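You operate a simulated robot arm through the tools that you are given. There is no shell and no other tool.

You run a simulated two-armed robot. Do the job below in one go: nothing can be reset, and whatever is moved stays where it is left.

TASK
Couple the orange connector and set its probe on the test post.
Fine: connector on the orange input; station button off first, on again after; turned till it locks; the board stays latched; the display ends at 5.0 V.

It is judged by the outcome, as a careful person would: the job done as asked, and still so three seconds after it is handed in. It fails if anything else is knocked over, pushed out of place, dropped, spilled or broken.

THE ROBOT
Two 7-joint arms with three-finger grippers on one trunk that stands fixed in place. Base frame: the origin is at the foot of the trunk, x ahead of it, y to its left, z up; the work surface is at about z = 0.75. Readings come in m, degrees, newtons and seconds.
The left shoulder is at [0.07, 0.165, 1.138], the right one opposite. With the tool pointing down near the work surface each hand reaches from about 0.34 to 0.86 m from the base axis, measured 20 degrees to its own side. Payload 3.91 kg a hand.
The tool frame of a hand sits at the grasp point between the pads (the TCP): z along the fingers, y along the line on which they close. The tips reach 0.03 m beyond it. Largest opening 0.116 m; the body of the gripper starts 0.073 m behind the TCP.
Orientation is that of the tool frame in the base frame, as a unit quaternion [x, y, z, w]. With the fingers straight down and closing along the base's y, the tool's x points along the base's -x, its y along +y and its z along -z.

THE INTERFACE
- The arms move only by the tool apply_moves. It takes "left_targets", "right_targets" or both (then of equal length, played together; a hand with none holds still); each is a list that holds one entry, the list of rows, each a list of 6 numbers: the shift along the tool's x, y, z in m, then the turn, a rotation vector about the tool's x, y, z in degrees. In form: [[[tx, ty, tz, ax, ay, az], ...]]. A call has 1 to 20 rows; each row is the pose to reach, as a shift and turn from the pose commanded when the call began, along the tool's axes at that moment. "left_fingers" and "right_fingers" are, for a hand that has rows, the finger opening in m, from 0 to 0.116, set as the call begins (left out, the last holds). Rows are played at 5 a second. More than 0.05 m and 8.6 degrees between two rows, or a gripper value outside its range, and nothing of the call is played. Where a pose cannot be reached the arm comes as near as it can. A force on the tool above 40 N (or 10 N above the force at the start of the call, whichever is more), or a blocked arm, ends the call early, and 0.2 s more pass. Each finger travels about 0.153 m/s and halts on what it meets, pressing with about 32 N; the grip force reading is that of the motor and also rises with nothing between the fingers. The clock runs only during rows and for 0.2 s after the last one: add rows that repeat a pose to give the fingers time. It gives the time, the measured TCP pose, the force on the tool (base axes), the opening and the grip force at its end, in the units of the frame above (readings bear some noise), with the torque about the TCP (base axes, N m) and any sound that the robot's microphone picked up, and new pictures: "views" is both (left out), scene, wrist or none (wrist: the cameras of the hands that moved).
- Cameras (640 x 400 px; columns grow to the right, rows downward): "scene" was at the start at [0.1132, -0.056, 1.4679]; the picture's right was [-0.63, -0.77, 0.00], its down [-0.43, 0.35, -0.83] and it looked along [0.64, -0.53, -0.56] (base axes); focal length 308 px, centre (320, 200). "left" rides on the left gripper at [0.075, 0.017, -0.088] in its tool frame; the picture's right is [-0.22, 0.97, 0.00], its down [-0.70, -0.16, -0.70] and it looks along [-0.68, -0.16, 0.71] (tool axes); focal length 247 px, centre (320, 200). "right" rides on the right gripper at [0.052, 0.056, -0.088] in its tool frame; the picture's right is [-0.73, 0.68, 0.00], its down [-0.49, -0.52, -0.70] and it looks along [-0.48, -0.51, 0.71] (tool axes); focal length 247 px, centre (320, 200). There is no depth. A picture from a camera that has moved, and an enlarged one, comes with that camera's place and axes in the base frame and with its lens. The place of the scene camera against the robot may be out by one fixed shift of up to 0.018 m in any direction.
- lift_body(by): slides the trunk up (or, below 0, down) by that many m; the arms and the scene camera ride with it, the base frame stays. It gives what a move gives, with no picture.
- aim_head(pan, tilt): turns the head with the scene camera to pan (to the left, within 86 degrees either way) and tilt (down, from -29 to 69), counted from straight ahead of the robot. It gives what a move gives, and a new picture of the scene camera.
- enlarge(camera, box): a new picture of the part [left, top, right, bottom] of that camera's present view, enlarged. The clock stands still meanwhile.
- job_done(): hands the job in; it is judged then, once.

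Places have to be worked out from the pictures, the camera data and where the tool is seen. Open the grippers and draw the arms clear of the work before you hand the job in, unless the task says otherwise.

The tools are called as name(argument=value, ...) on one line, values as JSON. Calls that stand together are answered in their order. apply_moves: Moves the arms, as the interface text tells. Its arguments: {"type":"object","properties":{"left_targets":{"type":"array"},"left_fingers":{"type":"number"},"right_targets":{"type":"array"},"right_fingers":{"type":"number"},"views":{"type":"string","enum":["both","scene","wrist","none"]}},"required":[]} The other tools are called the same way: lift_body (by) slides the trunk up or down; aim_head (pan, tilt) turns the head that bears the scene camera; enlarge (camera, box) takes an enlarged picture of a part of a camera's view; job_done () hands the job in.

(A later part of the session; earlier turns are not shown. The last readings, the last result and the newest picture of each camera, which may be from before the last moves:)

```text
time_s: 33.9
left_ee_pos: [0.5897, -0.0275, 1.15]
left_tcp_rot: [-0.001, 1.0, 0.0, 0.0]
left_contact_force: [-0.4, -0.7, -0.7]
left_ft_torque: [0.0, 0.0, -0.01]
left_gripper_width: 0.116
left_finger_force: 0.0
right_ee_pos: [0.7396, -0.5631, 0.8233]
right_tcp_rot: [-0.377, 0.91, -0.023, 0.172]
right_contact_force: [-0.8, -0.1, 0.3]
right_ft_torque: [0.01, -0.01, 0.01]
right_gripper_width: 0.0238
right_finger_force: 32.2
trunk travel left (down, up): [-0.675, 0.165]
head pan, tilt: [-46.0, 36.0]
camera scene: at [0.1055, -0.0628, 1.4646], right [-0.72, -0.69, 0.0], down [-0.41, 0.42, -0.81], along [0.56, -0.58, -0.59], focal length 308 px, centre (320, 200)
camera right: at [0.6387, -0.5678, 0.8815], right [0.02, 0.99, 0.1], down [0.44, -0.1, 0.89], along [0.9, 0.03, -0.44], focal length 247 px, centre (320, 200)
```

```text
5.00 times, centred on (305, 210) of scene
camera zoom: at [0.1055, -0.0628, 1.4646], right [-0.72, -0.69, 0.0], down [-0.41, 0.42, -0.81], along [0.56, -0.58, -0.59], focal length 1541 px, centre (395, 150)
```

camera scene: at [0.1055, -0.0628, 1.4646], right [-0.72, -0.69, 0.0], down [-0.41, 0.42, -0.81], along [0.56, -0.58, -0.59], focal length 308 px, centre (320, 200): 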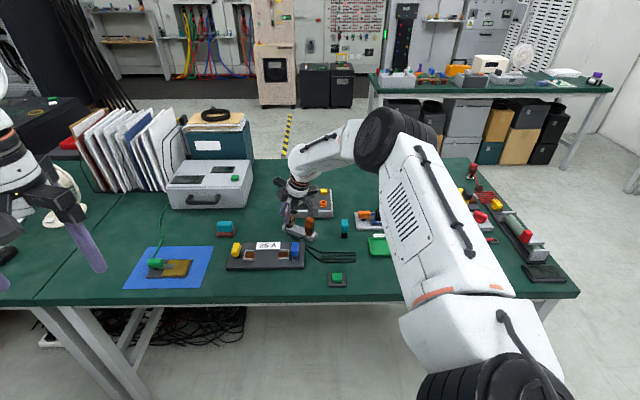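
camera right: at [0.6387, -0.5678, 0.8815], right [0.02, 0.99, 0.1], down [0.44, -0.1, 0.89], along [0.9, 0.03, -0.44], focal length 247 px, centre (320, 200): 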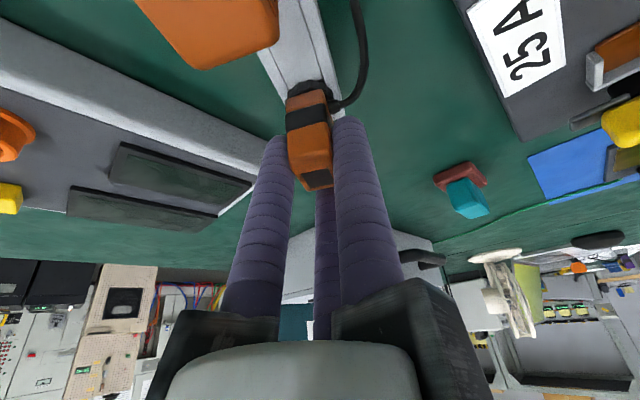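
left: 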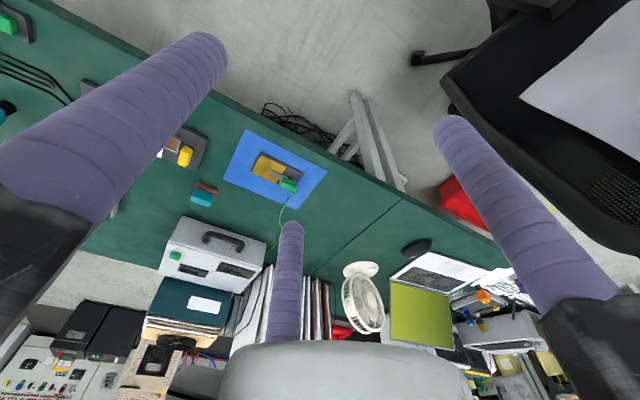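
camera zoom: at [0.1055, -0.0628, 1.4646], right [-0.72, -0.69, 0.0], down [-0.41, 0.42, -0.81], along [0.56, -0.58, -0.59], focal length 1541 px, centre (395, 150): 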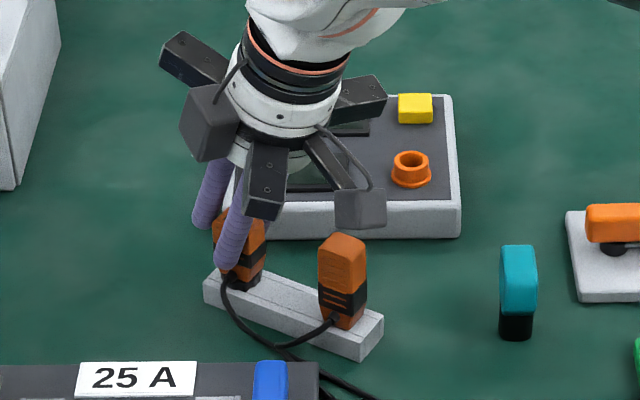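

The grip holds at an opening of 23.8 mm with 32 N. I'll lift straight up slowly and check how the connector sits in the hand.

apply_moves(right_targets=[[[-0.0015, -0.0009, -0.0047, 0, 0, 0], [-0.003, -0.0017, -0.0094, 0, 0, 0], [-0.0059, -0.0034, -0.0188, 0, 0, 0], [-0.0104, -0.006, -0.0329, 0, 0, 0], [-0.0163, -0.0094, -0.0517, 0, 0, 0], [-0.0222, -0.0128, -0.0705, 0, 0, 0], [-0.0222, -0.0128, -0.0705, 0, 0, 0]]], right_fingers=0.0, views="both")

enlarge(camera="right", box=[220, 60, 420, 220])

enlarge(camera="scene", box=[265, 150, 345, 250])

```text
time_s: 35.5
left_ee_pos: [0.5898, -0.0281, 1.1488]
left_tcp_rot: [-0.001, 1.0, 0.0, 0.0]
left_contact_force: [1.0, -0.3, -0.2]
left_ft_torque: [-0.02, 0.0, 0.0]
left_gripper_width: 0.1162
left_finger_force: 0.1
right_ee_pos: [0.7385, -0.5657, 0.8985]
right_tcp_rot: [-0.377, 0.91, -0.022, 0.172]
right_contact_force: [-0.2, -0.4, -0.2]
right_ft_torque: [-0.02, 0.0, -0.05]
right_gripper_width: 0.0239
right_finger_force: 32.4
trunk travel left (down, up): [-0.675, 0.165]
head pan, tilt: [-46.0, 36.0]
camera scene: at [0.106, -0.063, 1.4645], right [-0.72, -0.69, 0.0], down [-0.41, 0.42, -0.81], along [0.56, -0.58, -0.59], focal length 308 px, centre (320, 200)
camera right: at [0.6382, -0.5698, 0.9565], right [0.02, 0.99, 0.1], down [0.44, -0.1, 0.89], along [0.9, 0.03, -0.44], focal length 247 px, centre (320, 200)
```

scene: 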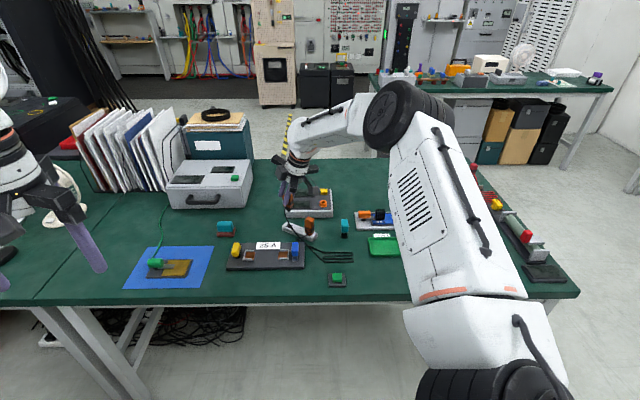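
right: 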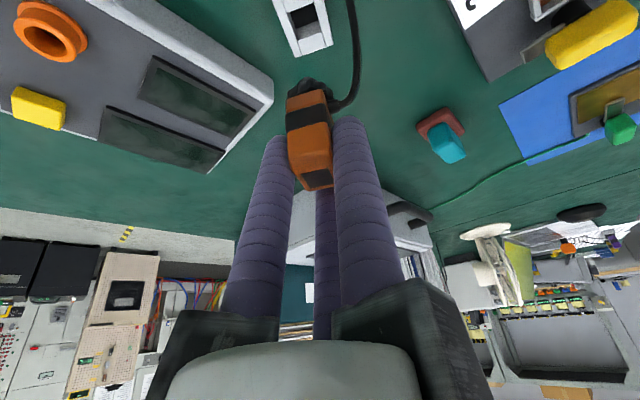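

```text
2.50 times, centred on (320, 140) of right
camera zoom: at [0.6382, -0.5698, 0.9565], right [0.02, 0.99, 0.1], down [0.44, -0.1, 0.89], along [0.9, 0.03, -0.44], focal length 617 px, centre (320, 350)
```

zoom: 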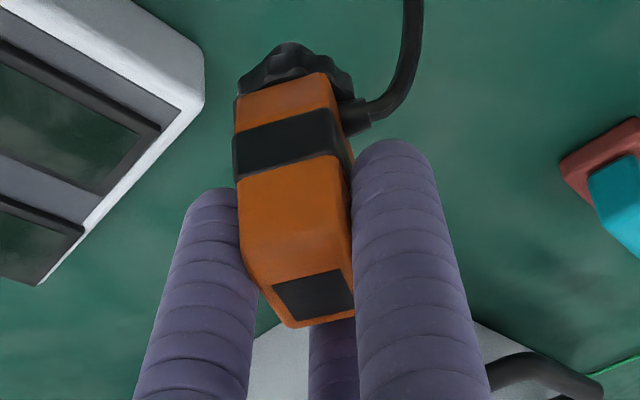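

```text
4.00 times, centred on (305, 200) of scene
camera zoom: at [0.106, -0.063, 1.4645], right [-0.72, -0.69, 0.0], down [-0.41, 0.42, -0.81], along [0.56, -0.58, -0.59], focal length 1233 px, centre (380, 200)
```

zoom: 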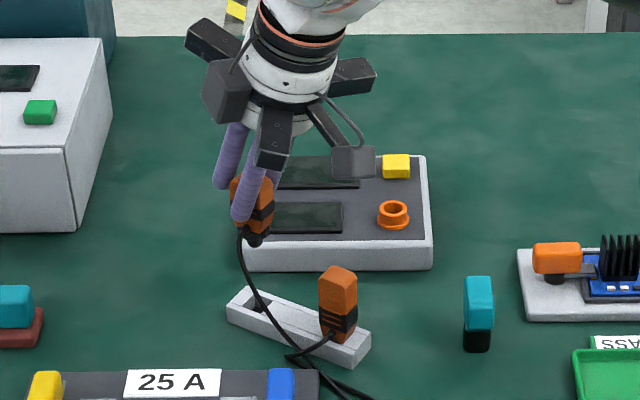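

The connector came out cleanly, hangs vertical, and its pose in the hand is unchanged. I'll carry it at this height to above the orange socket.

apply_moves(right_targets=[[[0.019, -0.0156, -0.0031, 0, 0, 0], [0.038, -0.0311, -0.0063, 0, 0, 0], [0.0571, -0.0467, -0.0095, 0, 0, 0], [0.0761, -0.0622, -0.0126, 0, 0, 0], [0.0952, -0.0778, -0.0158, 0, 0, 0], [0.1142, -0.0933, -0.0189, 0, 0, 0], [0.1142, -0.0933, -0.0189, 0, 0, 0]]], right_fingers=0.0, views="both")

enlarge(camera="right", box=[220, 20, 420, 220])

enlarge(camera="scene", box=[285, 150, 355, 230])

```text
time_s: 37.1
left_ee_pos: [0.5904, -0.0263, 1.1491]
left_tcp_rot: [0.0, 1.0, 0.0, 0.001]
left_contact_force: [-0.9, 0.1, 1.0]
left_ft_torque: [-0.02, -0.01, 0.04]
left_gripper_width: 0.1157
left_finger_force: 0.1
right_ee_pos: [0.722, -0.7082, 0.8966]
right_tcp_rot: [-0.377, 0.91, -0.022, 0.172]
right_contact_force: [0.2, 1.0, -0.3]
right_ft_torque: [0.03, 0.01, 0.01]
right_gripper_width: 0.0237
right_finger_force: 32.5
trunk travel left (down, up): [-0.675, 0.165]
head pan, tilt: [-46.0, 36.0]
camera scene: at [0.1053, -0.0621, 1.4646], right [-0.72, -0.69, 0.0], down [-0.41, 0.42, -0.81], along [0.56, -0.58, -0.59], focal length 308 px, centre (320, 200)
camera right: at [0.6197, -0.7136, 0.9552], right [0.02, 0.99, 0.1], down [0.44, -0.1, 0.89], along [0.9, 0.03, -0.44], focal length 247 px, centre (320, 200)
```

scene: 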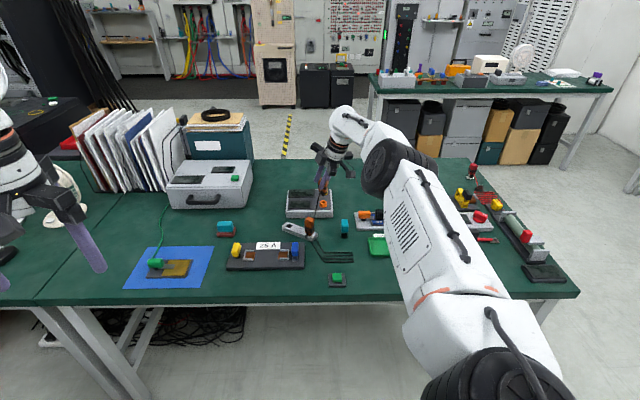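
right: 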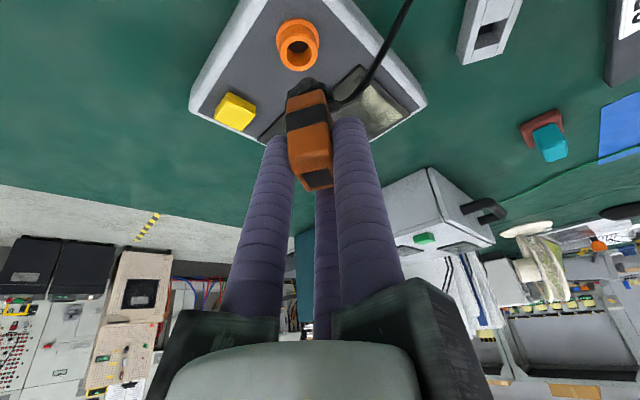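

```text
2.00 times, centred on (320, 120) of right
camera zoom: at [0.6197, -0.7136, 0.9552], right [0.02, 0.99, 0.1], down [0.44, -0.1, 0.89], along [0.9, 0.03, -0.44], focal length 494 px, centre (320, 360)
```

zoom: 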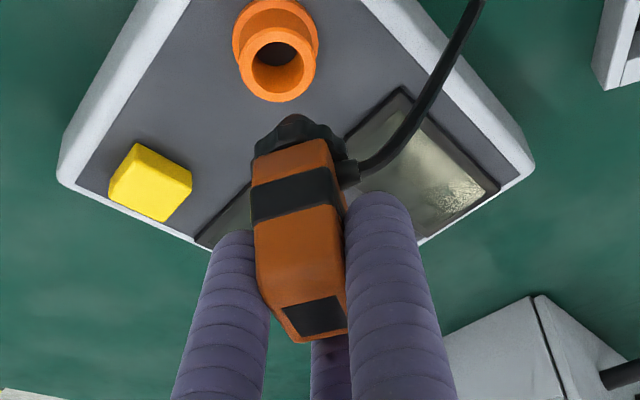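

```text
5.00 times, centred on (320, 190) of scene
camera zoom: at [0.1053, -0.0621, 1.4646], right [-0.72, -0.69, 0.0], down [-0.41, 0.42, -0.81], along [0.56, -0.58, -0.59], focal length 1541 px, centre (320, 250)
```

zoom: 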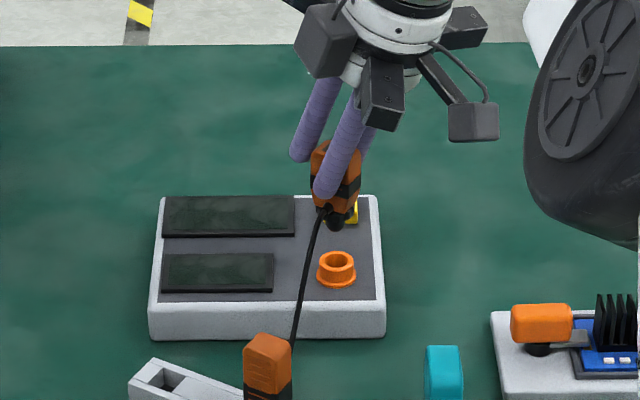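

The plug tip under the collar is visible. Comparing vertical lines in both views, the connector needs to shift about +1.5 mm in x and -3.5 mm in y. I'll apply that and descend to just above the socket.

apply_moves(right_targets=[[[0.0035, -0.0002, 0.009, 0, 0, 0], [0.0071, -0.0003, 0.0181, 0, 0, 0], [0.0071, -0.0003, 0.0181, 0, 0, 0]]], right_fingers=0.0, views="both")

enlarge(camera="right", box=[260, 40, 360, 120])

enlarge(camera="scene", box=[300, 170, 350, 220])

```text
time_s: 37.9
left_ee_pos: [0.5894, -0.0287, 1.1512]
left_tcp_rot: [0.0, 1.0, 0.0, 0.001]
left_contact_force: [-0.9, -0.2, 0.0]
left_ft_torque: [-0.02, 0.0, -0.01]
left_gripper_width: 0.1159
left_finger_force: 0.0
right_ee_pos: [0.7236, -0.713, 0.8784]
right_tcp_rot: [-0.377, 0.91, -0.024, 0.172]
right_contact_force: [-0.4, -0.9, 0.4]
right_ft_torque: [-0.02, 0.02, -0.02]
right_gripper_width: 0.0237
right_finger_force: 32.0
trunk travel left (down, up): [-0.675, 0.165]
head pan, tilt: [-46.0, 36.0]
camera scene: at [0.1053, -0.0627, 1.4646], right [-0.72, -0.69, 0.0], down [-0.41, 0.42, -0.81], along [0.56, -0.58, -0.59], focal length 308 px, centre (320, 200)
camera right: at [0.622, -0.7181, 0.9371], right [0.02, 0.99, 0.1], down [0.44, -0.1, 0.89], along [0.9, 0.03, -0.44], focal length 247 px, centre (320, 200)
```

scene: 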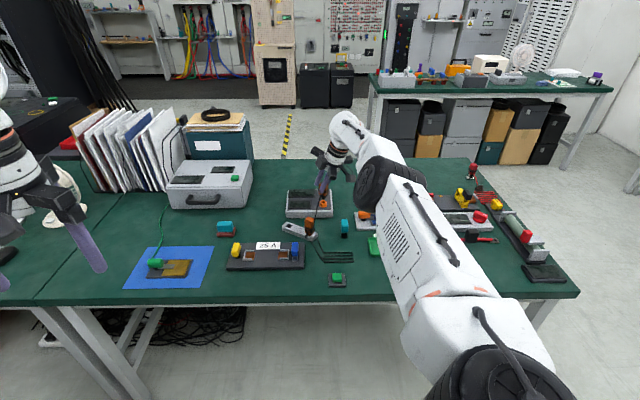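
right: 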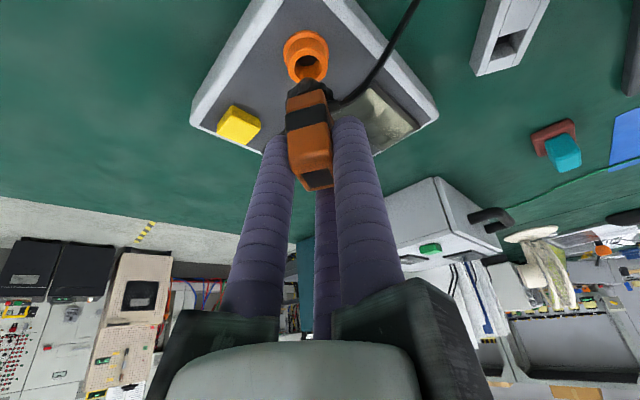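

```text
5.00 times, centred on (310, 80) of right
camera zoom: at [0.622, -0.7181, 0.9371], right [0.02, 0.99, 0.1], down [0.44, -0.1, 0.89], along [0.9, 0.03, -0.44], focal length 1235 px, centre (370, 800)
```

zoom: 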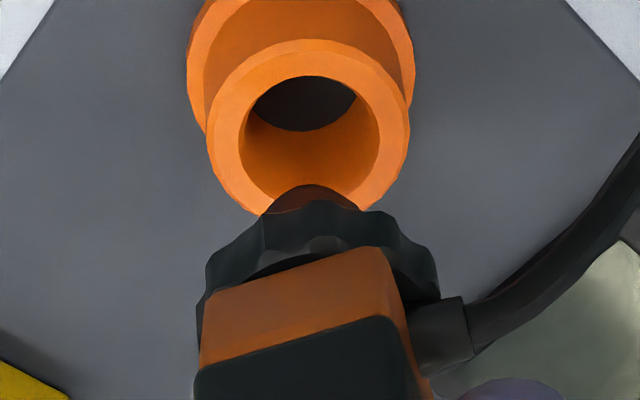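

```text
8.00 times, centred on (325, 195) of scene
camera zoom: at [0.1053, -0.0627, 1.4646], right [-0.72, -0.69, 0.0], down [-0.41, 0.42, -0.81], along [0.56, -0.58, -0.59], focal length 2465 px, centre (280, 240)
```

zoom: 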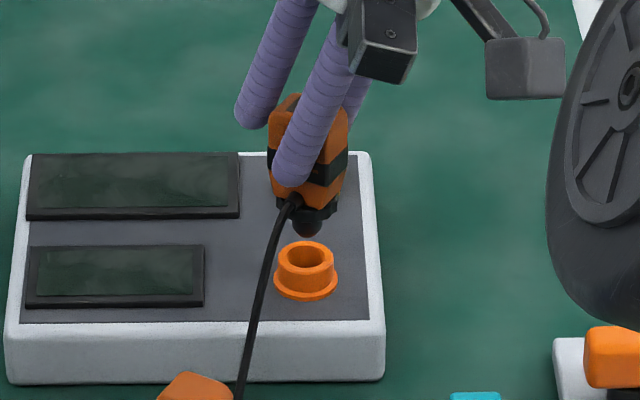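

The plug tip is aligned with the bore to within about 1 mm in both views. I'll lower it in 2 mm steps and watch the force.

apply_moves(right_targets=[[[0.0002, 0.0007, 0.0019, 0, 0, 0], [0.0008, 0.0011, 0.0038, 0, 0, 0], [0.0014, 0.0014, 0.0056, 0, 0, 0], [0.002, 0.0018, 0.0075, 0, 0, 0], [0.0026, 0.0021, 0.0094, 0, 0, 0]]], right_fingers=0.0, views="wrist")

enlarge(camera="right", box=[260, 40, 360, 120])

enlarge(camera="scene", box=[300, 170, 350, 220])

```text
time_s: 39.1
left_ee_pos: [0.5898, -0.0274, 1.1493]
left_tcp_rot: [0.001, 1.0, 0.0, 0.0]
left_contact_force: [0.4, -0.1, -0.4]
left_ft_torque: [0.0, 0.02, -0.01]
left_gripper_width: 0.1158
left_finger_force: 0.2
right_ee_pos: [0.7242, -0.7124, 0.8695]
right_tcp_rot: [-0.377, 0.91, -0.022, 0.172]
right_contact_force: [-0.1, 0.4, -0.1]
right_ft_torque: [0.02, 0.02, 0.01]
right_gripper_width: 0.0236
right_finger_force: 31.9
trunk travel left (down, up): [-0.675, 0.165]
head pan, tilt: [-46.0, 36.0]
camera right: at [0.6226, -0.7181, 0.9283], right [0.02, 0.99, 0.1], down [0.44, -0.1, 0.89], along [0.9, 0.03, -0.44], focal length 247 px, centre (320, 200)
```

right: 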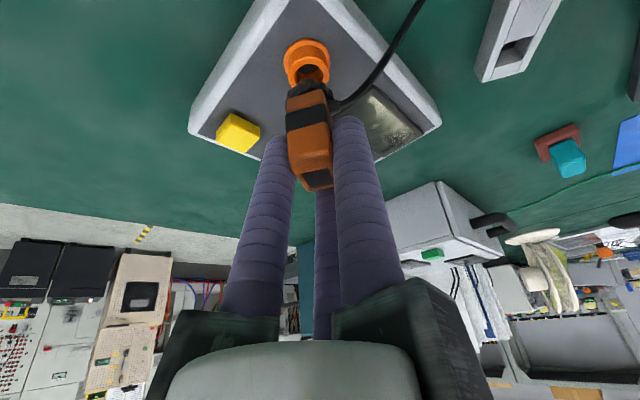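

```text
5.00 times, centred on (310, 80) of right
camera zoom: at [0.6226, -0.7181, 0.9283], right [0.02, 0.99, 0.1], down [0.44, -0.1, 0.89], along [0.9, 0.03, -0.44], focal length 1235 px, centre (370, 800)
```

zoom: 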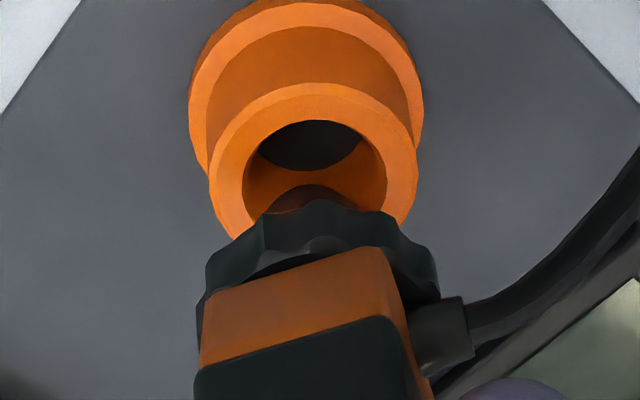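

```text
8.00 times, centred on (325, 195) of scene
camera zoom: at [0.1055, -0.0629, 1.4645], right [-0.72, -0.69, 0.0], down [-0.41, 0.42, -0.81], along [0.56, -0.58, -0.59], focal length 2465 px, centre (280, 240)
```

zoom: 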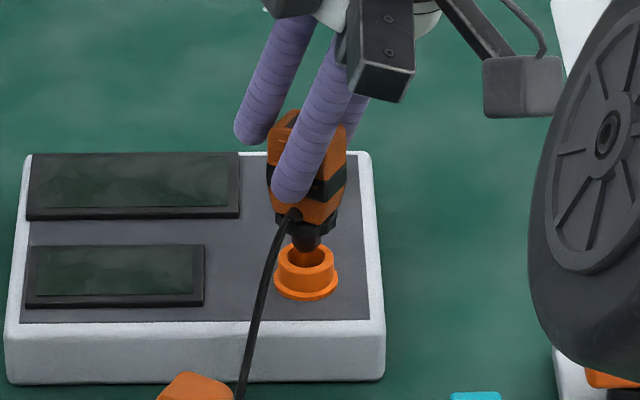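

The tip is still right above the bore with no contact. I'll continue down in 2 mm steps.

apply_moves(right_targets=[[[0.0006, 0.0003, 0.0019, 0, 0, 0], [0.0012, 0.0007, 0.0038, 0, 0, 0], [0.0018, 0.001, 0.0056, 0, 0, 0], [0.0024, 0.0014, 0.0075, 0, 0, 0], [0.003, 0.0017, 0.0094, 0, 0, 0]]], right_fingers=0.0, views="wrist")

enlarge(camera="right", box=[260, 40, 360, 120])

enlarge(camera="scene", box=[300, 170, 350, 220])

```text
time_s: 40.3
left_ee_pos: [0.5897, -0.027, 1.1498]
left_tcp_rot: [-0.002, 1.0, 0.001, -0.001]
left_contact_force: [0.6, -0.6, -0.6]
left_ft_torque: [-0.02, 0.05, -0.01]
left_gripper_width: 0.1159
left_finger_force: 0.0
right_ee_pos: [0.7239, -0.7134, 0.8586]
right_tcp_rot: [-0.377, 0.91, -0.023, 0.172]
right_contact_force: [0.3, 0.8, -1.1]
right_ft_torque: [0.11, 0.03, -0.01]
right_gripper_width: 0.0237
right_finger_force: 31.8
trunk travel left (down, up): [-0.675, 0.165]
head pan, tilt: [-46.0, 36.0]
camera right: at [0.6218, -0.7184, 0.9166], right [0.02, 0.99, 0.1], down [0.44, -0.1, 0.89], along [0.9, 0.03, -0.44], focal length 247 px, centre (320, 200)
```

right: 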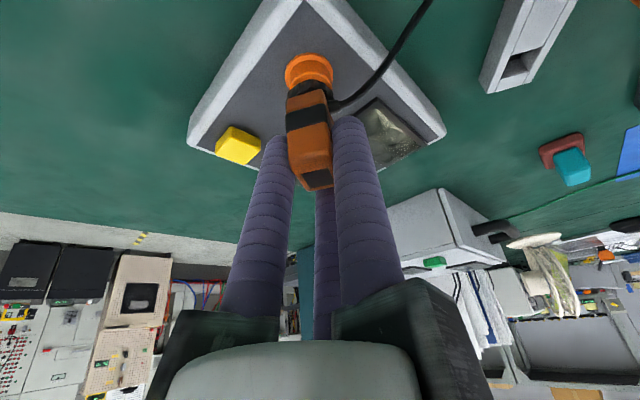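

```text
5.00 times, centred on (310, 80) of right
camera zoom: at [0.6218, -0.7184, 0.9166], right [0.02, 0.99, 0.1], down [0.44, -0.1, 0.89], along [0.9, 0.03, -0.44], focal length 1235 px, centre (370, 800)
```

zoom: 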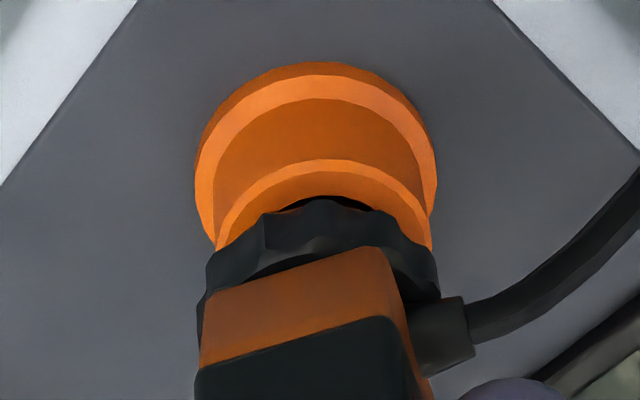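

```text
8.00 times, centred on (325, 195) of scene
camera zoom: at [0.1057, -0.063, 1.4645], right [-0.72, -0.69, 0.0], down [-0.41, 0.42, -0.81], along [0.56, -0.58, -0.59], focal length 2465 px, centre (280, 240)
```

zoom: 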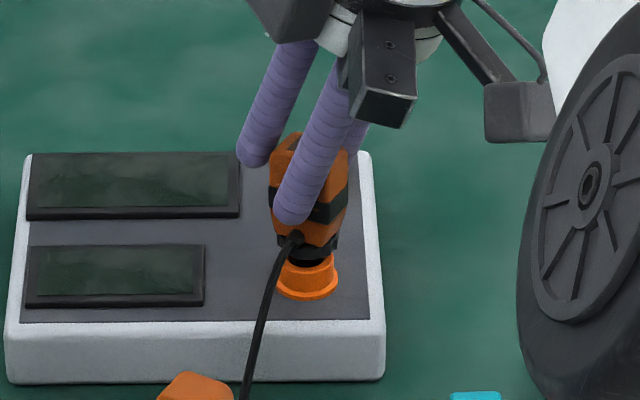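

The plug is in the bore with almost no force. I'll nudge +0.8 mm in y and keep lowering until it seats.

apply_moves(right_targets=[[[0.0, 0.0009, 0.0019, 0, 0, 0], [0.0006, 0.0013, 0.0038, 0, 0, 0], [0.0012, 0.0016, 0.0056, 0, 0, 0], [0.0018, 0.002, 0.0075, 0, 0, 0], [0.0024, 0.0023, 0.0094, 0, 0, 0]]], right_fingers=0.0, views="wrist")

enlarge(camera="right", box=[260, 40, 360, 120])

enlarge(camera="scene", box=[300, 170, 350, 220])

```text
time_s: 41.5
left_ee_pos: [0.5895, -0.0264, 1.1502]
left_tcp_rot: [0.0, 1.0, 0.0, 0.0]
left_contact_force: [0.6, 0.6, -0.6]
left_ft_torque: [0.02, -0.01, 0.01]
left_gripper_width: 0.1159
left_finger_force: 0.0
right_ee_pos: [0.7234, -0.7143, 0.8524]
right_tcp_rot: [-0.377, 0.909, -0.025, 0.174]
right_contact_force: [2.1, -1.9, 10.7]
right_ft_torque: [-0.09, -0.03, -0.01]
right_gripper_width: 0.0237
right_finger_force: 31.7
trunk travel left (down, up): [-0.675, 0.165]
head pan, tilt: [-46.0, 36.0]
camera right: at [0.6212, -0.7173, 0.9097], right [0.02, 0.99, 0.1], down [0.44, -0.1, 0.89], along [0.9, 0.03, -0.44], focal length 247 px, centre (320, 200)
```

right: 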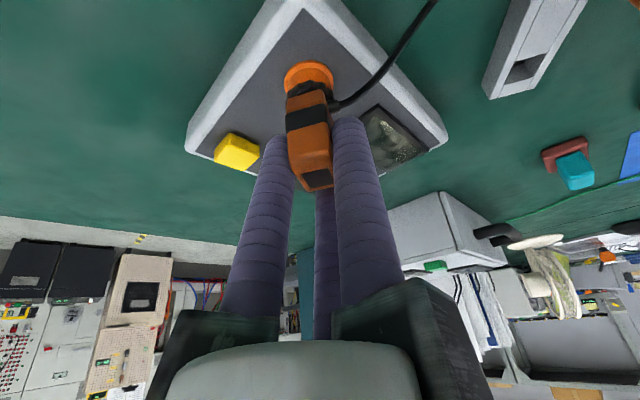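

```text
5.00 times, centred on (310, 80) of right
camera zoom: at [0.6212, -0.7173, 0.9097], right [0.02, 0.99, 0.1], down [0.44, -0.1, 0.89], along [0.9, 0.03, -0.44], focal length 1235 px, centre (370, 800)
```

zoom: 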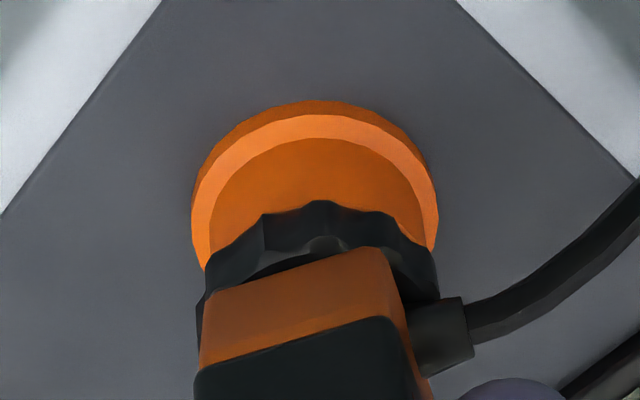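

```text
8.00 times, centred on (325, 195) of scene
camera zoom: at [0.1044, -0.0617, 1.4649], right [-0.72, -0.69, 0.0], down [-0.41, 0.42, -0.81], along [0.56, -0.58, -0.59], focal length 2465 px, centre (280, 240)
```

zoom: 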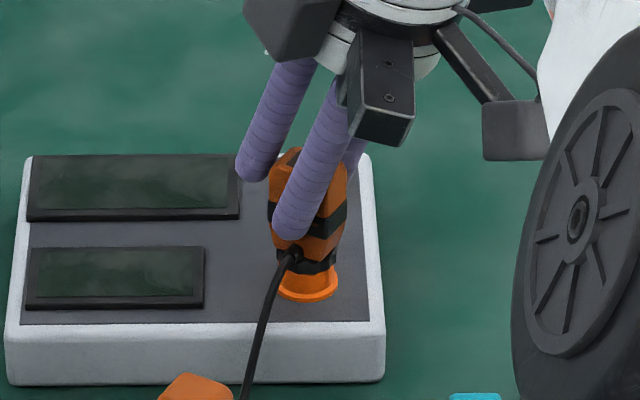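

The connector is seated on the socket with 10.7 N of upward reaction. Now I'll turn it clockwise (seen from above) about its own axis, 30 degrees first, and listen for the lock.

apply_moves(right_targets=[[[-0.0001, -0.0001, 0.0001, 1.78, 1.03, 5.64], [-0.0002, -0.0003, 0.0001, 3.55, 2.05, 11.28], [-0.0003, -0.0004, 0.0002, 5.33, 3.08, 16.91], [-0.0004, -0.0006, 0.0002, 7.11, 4.1, 22.55], [-0.0005, -0.0007, 0.0003, 8.89, 5.13, 28.19]]], right_fingers=0.0, views="wrist")

enlarge(camera="right", box=[260, 40, 360, 120])

enlarge(camera="scene", box=[300, 170, 350, 220])

```text
time_s: 42.7
left_ee_pos: [0.5882, -0.0256, 1.1511]
left_tcp_rot: [0.0, 1.0, -0.001, 0.001]
left_contact_force: [0.3, 0.5, -1.5]
left_ft_torque: [-0.01, 0.01, -0.02]
left_gripper_width: 0.1161
left_finger_force: 0.0
right_ee_pos: [0.7237, -0.7124, 0.8515]
right_tcp_rot: [-0.127, 0.976, -0.068, 0.161]
right_contact_force: [-1.6, 0.6, 12.9]
right_ft_torque: [0.08, 0.14, 0.05]
right_gripper_width: 0.0241
right_finger_force: 32.2
trunk travel left (down, up): [-0.675, 0.165]
head pan, tilt: [-46.0, 36.0]
camera right: at [0.6336, -0.6656, 0.9097], right [0.51, 0.85, 0.1], down [0.33, -0.31, 0.89], along [0.79, -0.43, -0.44], focal length 247 px, centre (320, 200)
```

right: 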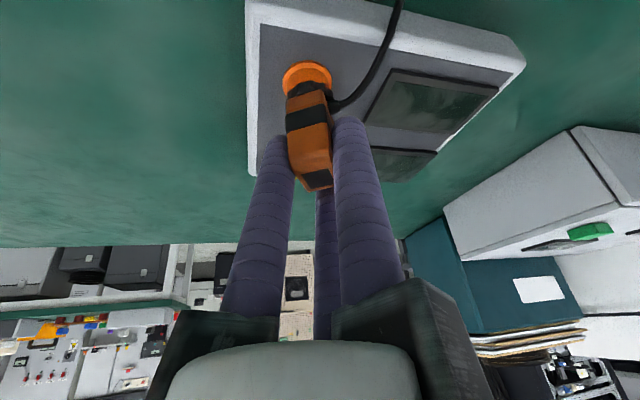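

```text
5.00 times, centred on (310, 80) of right
camera zoom: at [0.6336, -0.6656, 0.9097], right [0.51, 0.85, 0.1], down [0.33, -0.31, 0.89], along [0.79, -0.43, -0.44], focal length 1235 px, centre (370, 800)
```

zoom: 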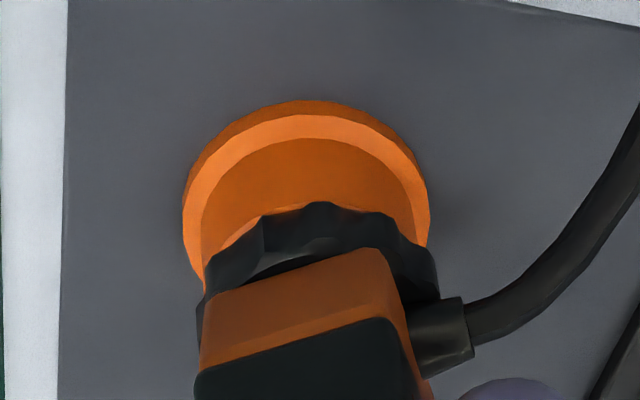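

```text
8.00 times, centred on (325, 195) of scene
camera zoom: at [0.1036, -0.0606, 1.4648], right [-0.72, -0.69, 0.0], down [-0.41, 0.42, -0.81], along [0.56, -0.58, -0.59], focal length 2465 px, centre (280, 240)
```

zoom: 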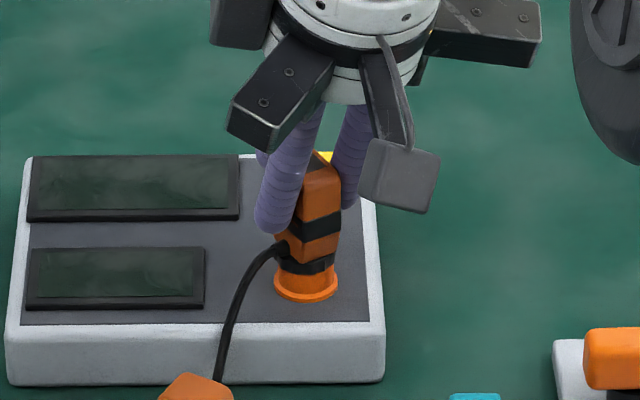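

It turned 30 degrees smoothly with no click yet, and the connector follows the hand. I'll turn another 30 degrees.

apply_moves(right_targets=[[[-0.0001, -0.0001, 0.0001, 1.78, 1.03, 5.64], [-0.0002, -0.0003, 0.0001, 3.55, 2.05, 11.28], [-0.0003, -0.0004, 0.0002, 5.33, 3.08, 16.91], [-0.0004, -0.0006, 0.0002, 7.11, 4.1, 22.55], [-0.0005, -0.0007, 0.0003, 8.89, 5.13, 28.19]]], right_fingers=0.0, views="wrist")

enlarge(camera="right", box=[260, 40, 360, 120])

enlarge(camera="scene", box=[300, 170, 350, 220])

```text
time_s: 43.9
left_ee_pos: [0.5874, -0.0255, 1.1501]
left_tcp_rot: [-0.001, 1.0, -0.001, 0.001]
left_contact_force: [0.4, 0.0, -0.1]
left_ft_torque: [-0.01, -0.05, -0.01]
left_gripper_width: 0.1159
left_finger_force: 0.0
right_ee_pos: [0.7233, -0.7134, 0.8522]
right_tcp_rot: [0.13, 0.976, -0.106, 0.139]
right_contact_force: [-0.1, 1.9, 9.8]
right_ft_torque: [0.15, 0.02, 0.05]
right_gripper_width: 0.0237
right_finger_force: 31.9
trunk travel left (down, up): [-0.675, 0.165]
head pan, tilt: [-46.0, 36.0]
camera right: at [0.6698, -0.628, 0.9098], right [0.87, 0.48, 0.1], down [0.13, -0.43, 0.89], along [0.47, -0.76, -0.44], focal length 247 px, centre (320, 200)
```

right: 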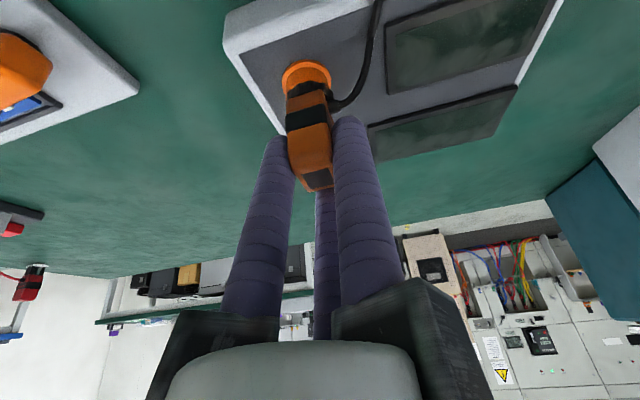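

```text
5.00 times, centred on (310, 80) of right
camera zoom: at [0.6698, -0.628, 0.9098], right [0.87, 0.48, 0.1], down [0.13, -0.43, 0.89], along [0.47, -0.76, -0.44], focal length 1235 px, centre (370, 800)
```

zoom: 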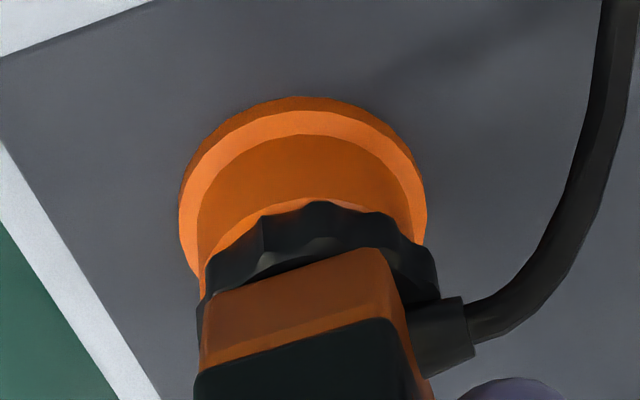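

```text
8.00 times, centred on (325, 195) of scene
camera zoom: at [0.1043, -0.0609, 1.4647], right [-0.72, -0.69, 0.0], down [-0.41, 0.42, -0.81], along [0.56, -0.58, -0.59], focal length 2465 px, centre (280, 240)
```

zoom: 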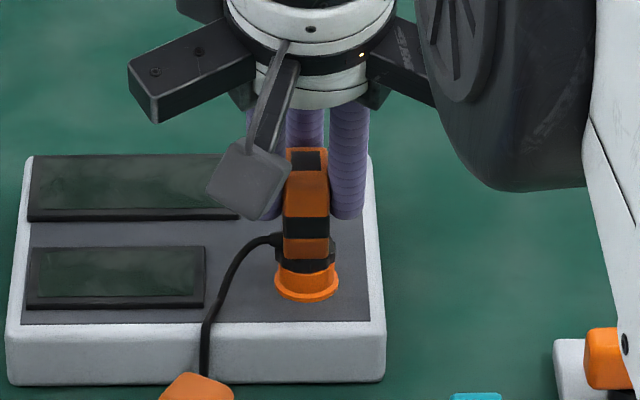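

60 degrees so far, no click, little resistance, height unchanged. I'll continue clockwise toward the 88 degree limit I tested.

apply_moves(right_targets=[[[-0.0001, -0.0001, 0.0001, 1.78, 1.03, 5.64], [-0.0002, -0.0003, 0.0001, 3.55, 2.05, 11.28], [-0.0003, -0.0004, 0.0002, 5.33, 3.08, 16.91], [-0.0004, -0.0006, 0.0002, 7.11, 4.1, 22.55], [-0.0005, -0.0007, 0.0003, 8.89, 5.13, 28.19]]], right_fingers=0.0, views="wrist")

enlarge(camera="right", box=[260, 40, 360, 120])

enlarge(camera="scene", box=[300, 170, 350, 220])

```text
time_s: 45.1
left_ee_pos: [0.5891, -0.0258, 1.1499]
left_tcp_rot: [-0.001, 1.0, -0.001, 0.001]
left_contact_force: [0.0, -0.1, 0.7]
left_ft_torque: [-0.04, -0.01, -0.03]
left_gripper_width: 0.1157
left_finger_force: 0.1
right_ee_pos: [0.7238, -0.7141, 0.8514]
right_tcp_rot: [0.377, 0.91, -0.139, 0.106]
right_contact_force: [-6.1, 9.6, 7.6]
right_ft_torque: [0.55, 0.32, 0.03]
right_gripper_width: 0.024
right_finger_force: 32.1
trunk travel left (down, up): [-0.675, 0.165]
head pan, tilt: [-46.0, 36.0]
camera right: at [0.7202, -0.6127, 0.9098], right [0.99, -0.02, 0.1], down [-0.1, -0.44, 0.89], along [0.03, -0.9, -0.44], focal length 247 px, centre (320, 200)
```

right: 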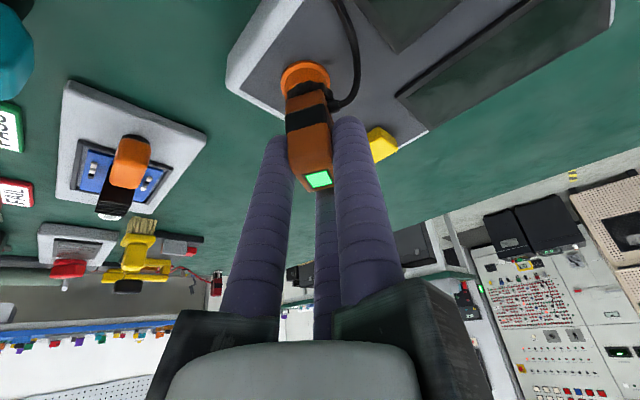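

```text
5.00 times, centred on (310, 80) of right
camera zoom: at [0.7202, -0.6127, 0.9098], right [0.99, -0.02, 0.1], down [-0.1, -0.44, 0.89], along [0.03, -0.9, -0.44], focal length 1235 px, centre (370, 800)
```

zoom: 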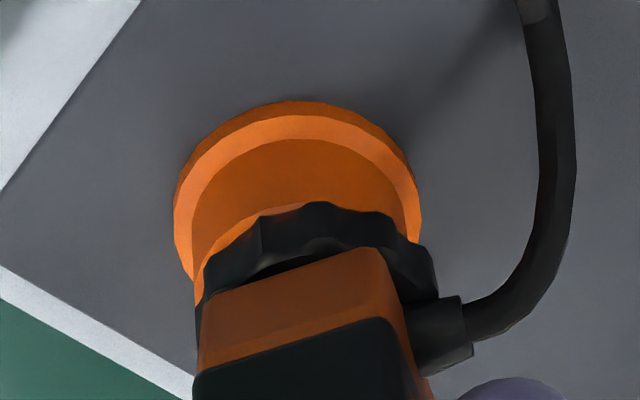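

```text
8.00 times, centred on (325, 195) of scene
camera zoom: at [0.1037, -0.0602, 1.4648], right [-0.72, -0.69, 0.0], down [-0.41, 0.42, -0.81], along [0.56, -0.58, -0.59], focal length 2465 px, centre (280, 240)
```

zoom: 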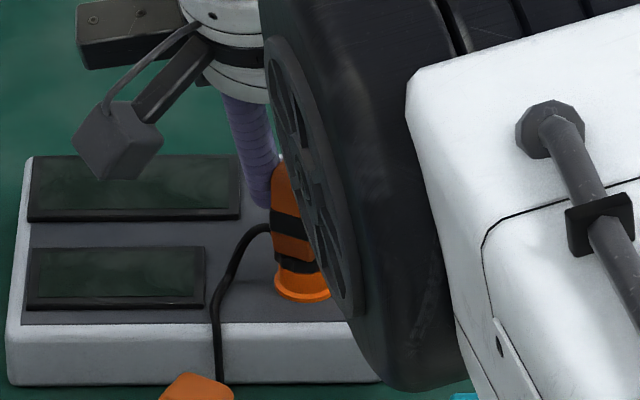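

The indicator on top of the connector has turned green and side forces have appeared, so it is locked. I'll stop turning and open the fingers in place.

apply_moves(right_targets=[[[0, 0, 0, 0, 0, 0], [0, 0, 0, 0, 0, 0], [0, 0, 0, 0, 0, 0]]], right_fingers=0.06, views="both")

enlarge(camera="right", box=[240, 40, 400, 200])

```text
time_s: 45.9
left_ee_pos: [0.5896, -0.0283, 1.1494]
left_tcp_rot: [-0.001, 1.0, 0.0, 0.0]
left_contact_force: [-0.1, 0.3, 0.1]
left_ft_torque: [0.0, 0.05, 0.02]
left_gripper_width: 0.116
left_finger_force: 0.0
right_ee_pos: [0.7251, -0.7155, 0.849]
right_tcp_rot: [0.376, 0.91, -0.137, 0.105]
right_contact_force: [-0.5, 0.1, -0.6]
right_ft_torque: [0.04, 0.04, 0.03]
right_gripper_width: 0.06
right_finger_force: 0.1
trunk travel left (down, up): [-0.675, 0.165]
head pan, tilt: [-46.0, 36.0]
camera scene: at [0.106, -0.0633, 1.4645], right [-0.72, -0.69, 0.0], down [-0.41, 0.42, -0.81], along [0.56, -0.58, -0.59], focal length 308 px, centre (320, 200)
camera right: at [0.7215, -0.615, 0.9074], right [0.99, -0.02, 0.1], down [-0.1, -0.44, 0.89], along [0.03, -0.9, -0.44], focal length 247 px, centre (320, 200)
```

scene: 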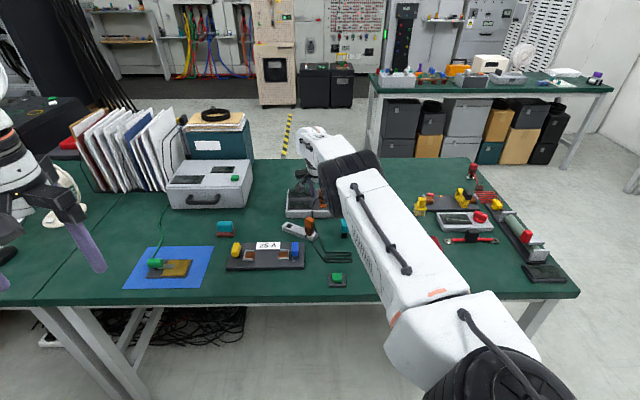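
right: 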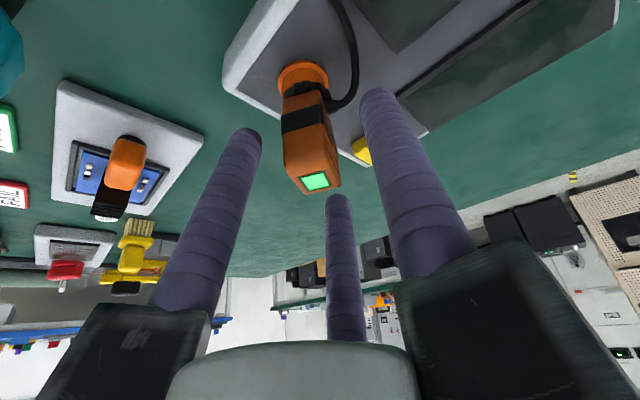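

```text
2.50 times, centred on (320, 120) of right
camera zoom: at [0.7215, -0.615, 0.9074], right [0.99, -0.02, 0.1], down [-0.1, -0.44, 0.89], along [0.03, -0.9, -0.44], focal length 617 px, centre (320, 400)
```

zoom: 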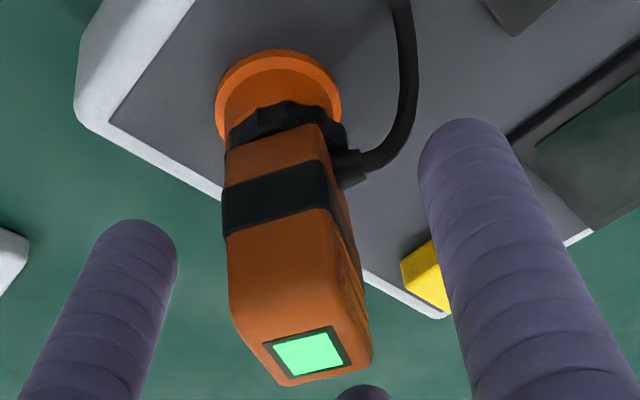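

The green lock light stays on after release and the connector stands firmly in the socket. I'll back the hand off along its axis, cut the lean to 10 degrees, and move to hover near the probe in the rack.

apply_moves(right_targets=[[[0, 0, -0.02, 0, 0, 0], [0, 0, -0.045, 0, 0, 0], [0, 0, -0.07, 0, 0, 0], [0, 0, -0.09, 0, 0, 0], [0.0265, 0.0072, -0.0998, -1.25, 2.17, 0], [0.0529, 0.0144, -0.1095, -2.5, 4.33, 0], [0.0794, 0.0216, -0.1193, -3.75, 6.5, 0], [0.1058, 0.0288, -0.129, -5, 8.66, 0], [0.1058, 0.0288, -0.129, -5, 8.66, 0]]], right_fingers=0.06, views="both")

enlarge(camera="right", box=[220, 20, 420, 180])

enlarge(camera="scene", box=[275, 165, 355, 255])

```text
time_s: 47.9
left_ee_pos: [0.5894, -0.0283, 1.1496]
left_tcp_rot: [0.0, 1.0, 0.0, 0.0]
left_contact_force: [-0.3, -0.1, 1.0]
left_ft_torque: [0.0, -0.01, 0.0]
left_gripper_width: 0.1161
left_finger_force: 0.1
right_ee_pos: [0.6636, -0.5838, 0.9328]
right_tcp_rot: [0.381, 0.921, -0.069, 0.053]
right_contact_force: [0.2, -0.4, -0.1]
right_ft_torque: [0.03, 0.04, 0.01]
right_gripper_width: 0.0602
right_finger_force: 0.0
trunk travel left (down, up): [-0.675, 0.165]
head pan, tilt: [-46.0, 36.0]
camera scene: at [0.106, -0.0633, 1.4645], right [-0.72, -0.69, 0.0], down [-0.41, 0.42, -0.81], along [0.56, -0.58, -0.59], focal length 308 px, centre (320, 200)
camera right: at [0.6622, -0.4944, 1.0077], right [1.0, -0.03, 0.05], down [-0.06, -0.59, 0.81], along [0.0, -0.81, -0.59], focal length 247 px, centre (320, 200)
```

scene: 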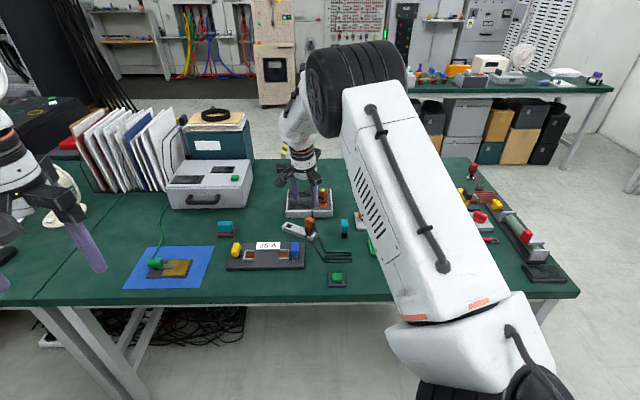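
right: 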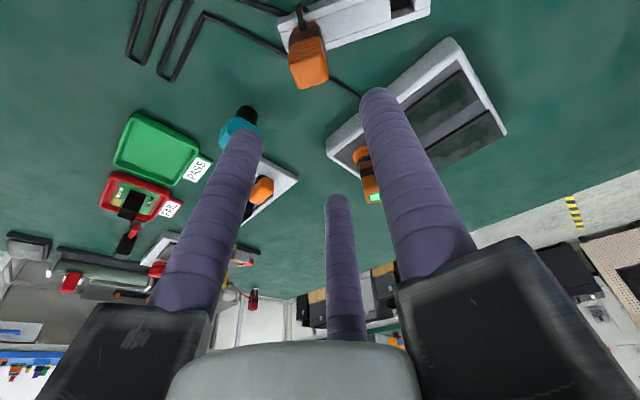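

```text
2.50 times, centred on (320, 100) of right
camera zoom: at [0.6622, -0.4944, 1.0077], right [1.0, -0.03, 0.05], down [-0.06, -0.59, 0.81], along [0.0, -0.81, -0.59], focal length 617 px, centre (320, 450)
```

zoom: 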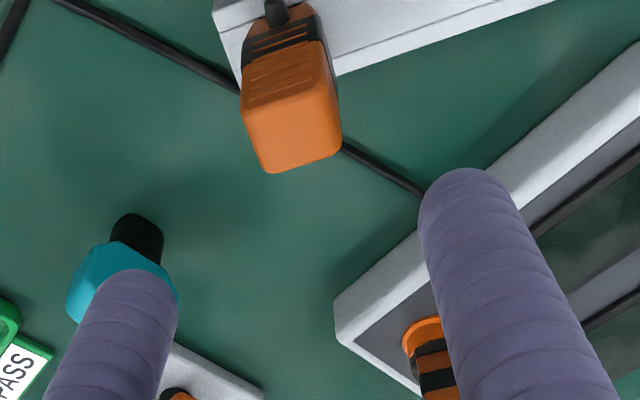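

```text
4.44 times, centred on (315, 210) of scene
camera zoom: at [0.106, -0.0633, 1.4645], right [-0.72, -0.69, 0.0], down [-0.41, 0.42, -0.81], along [0.56, -0.58, -0.59], focal length 1370 px, centre (342, 156)
```

zoom: 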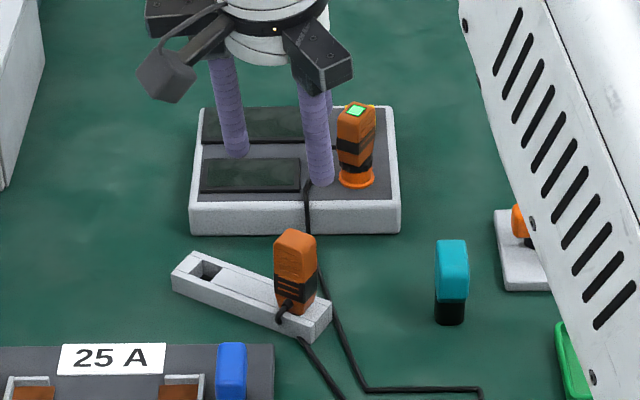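

The connector stays locked, with its green light visible from the scene camera too. The probe handle's top centre is at about (0.661, -0.584, 0.83). I'll descend partway over it with the fingers open and check alignment.

apply_moves(right_targets=[[[0.004, -0.0004, 0.0248, 0, 0, 0], [0.0077, 0.0017, 0.0494, 0, 0, 0], [0.0107, 0.0035, 0.0691, 0, 0, 0], [0.0127, 0.0046, 0.0819, 0, 0, 0], [0.0127, 0.0046, 0.0819, 0, 0, 0]]], right_fingers=0.065, views="wrist")

enlarge(camera="right", box=[220, 40, 420, 200])

enlarge(camera="scene", box=[275, 165, 355, 255])

```text
time_s: 49.1
left_ee_pos: [0.5887, -0.0278, 1.1503]
left_tcp_rot: [-0.001, 1.0, -0.001, 0.001]
left_contact_force: [-0.5, 0.0, -0.1]
left_ft_torque: [0.0, 0.01, -0.02]
left_gripper_width: 0.1158
left_finger_force: 0.0
right_ee_pos: [0.6595, -0.5836, 0.8525]
right_tcp_rot: [0.38, 0.921, -0.069, 0.054]
right_contact_force: [0.2, -0.7, -0.2]
right_ft_torque: [0.02, -0.02, 0.0]
right_gripper_width: 0.0648
right_finger_force: 0.0
trunk travel left (down, up): [-0.675, 0.165]
head pan, tilt: [-46.0, 36.0]
camera right: at [0.6593, -0.4935, 0.9263], right [1.0, -0.03, 0.05], down [-0.06, -0.59, 0.81], along [0.01, -0.81, -0.59], focal length 247 px, centre (320, 200)
```

right: 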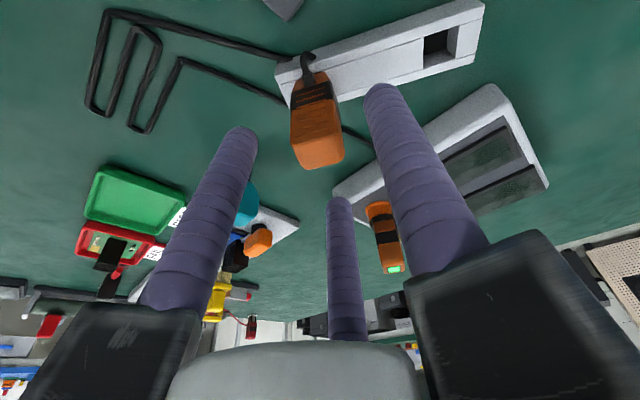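

```text
2.50 times, centred on (320, 120) of right
camera zoom: at [0.6593, -0.4935, 0.9263], right [1.0, -0.03, 0.05], down [-0.06, -0.59, 0.81], along [0.01, -0.81, -0.59], focal length 617 px, centre (320, 400)
```

zoom: 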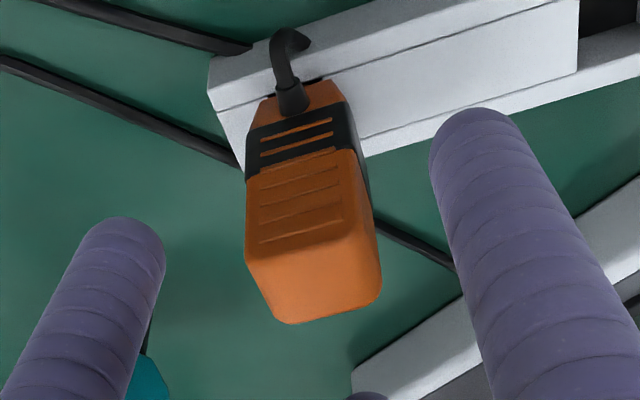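

```text
4.44 times, centred on (315, 210) of scene
camera zoom: at [0.1053, -0.0625, 1.4646], right [-0.72, -0.69, 0.0], down [-0.41, 0.42, -0.81], along [0.56, -0.58, -0.59], focal length 1370 px, centre (342, 156)
```

zoom: 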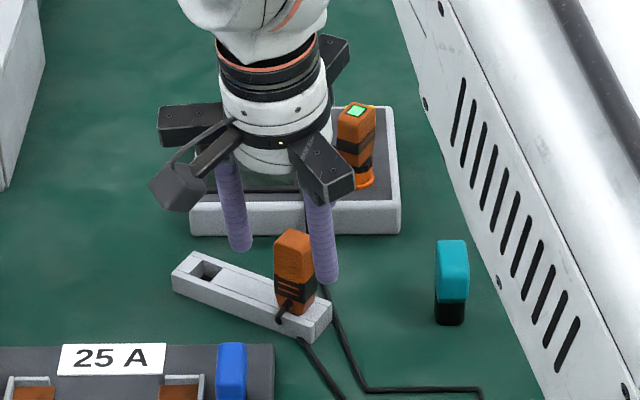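

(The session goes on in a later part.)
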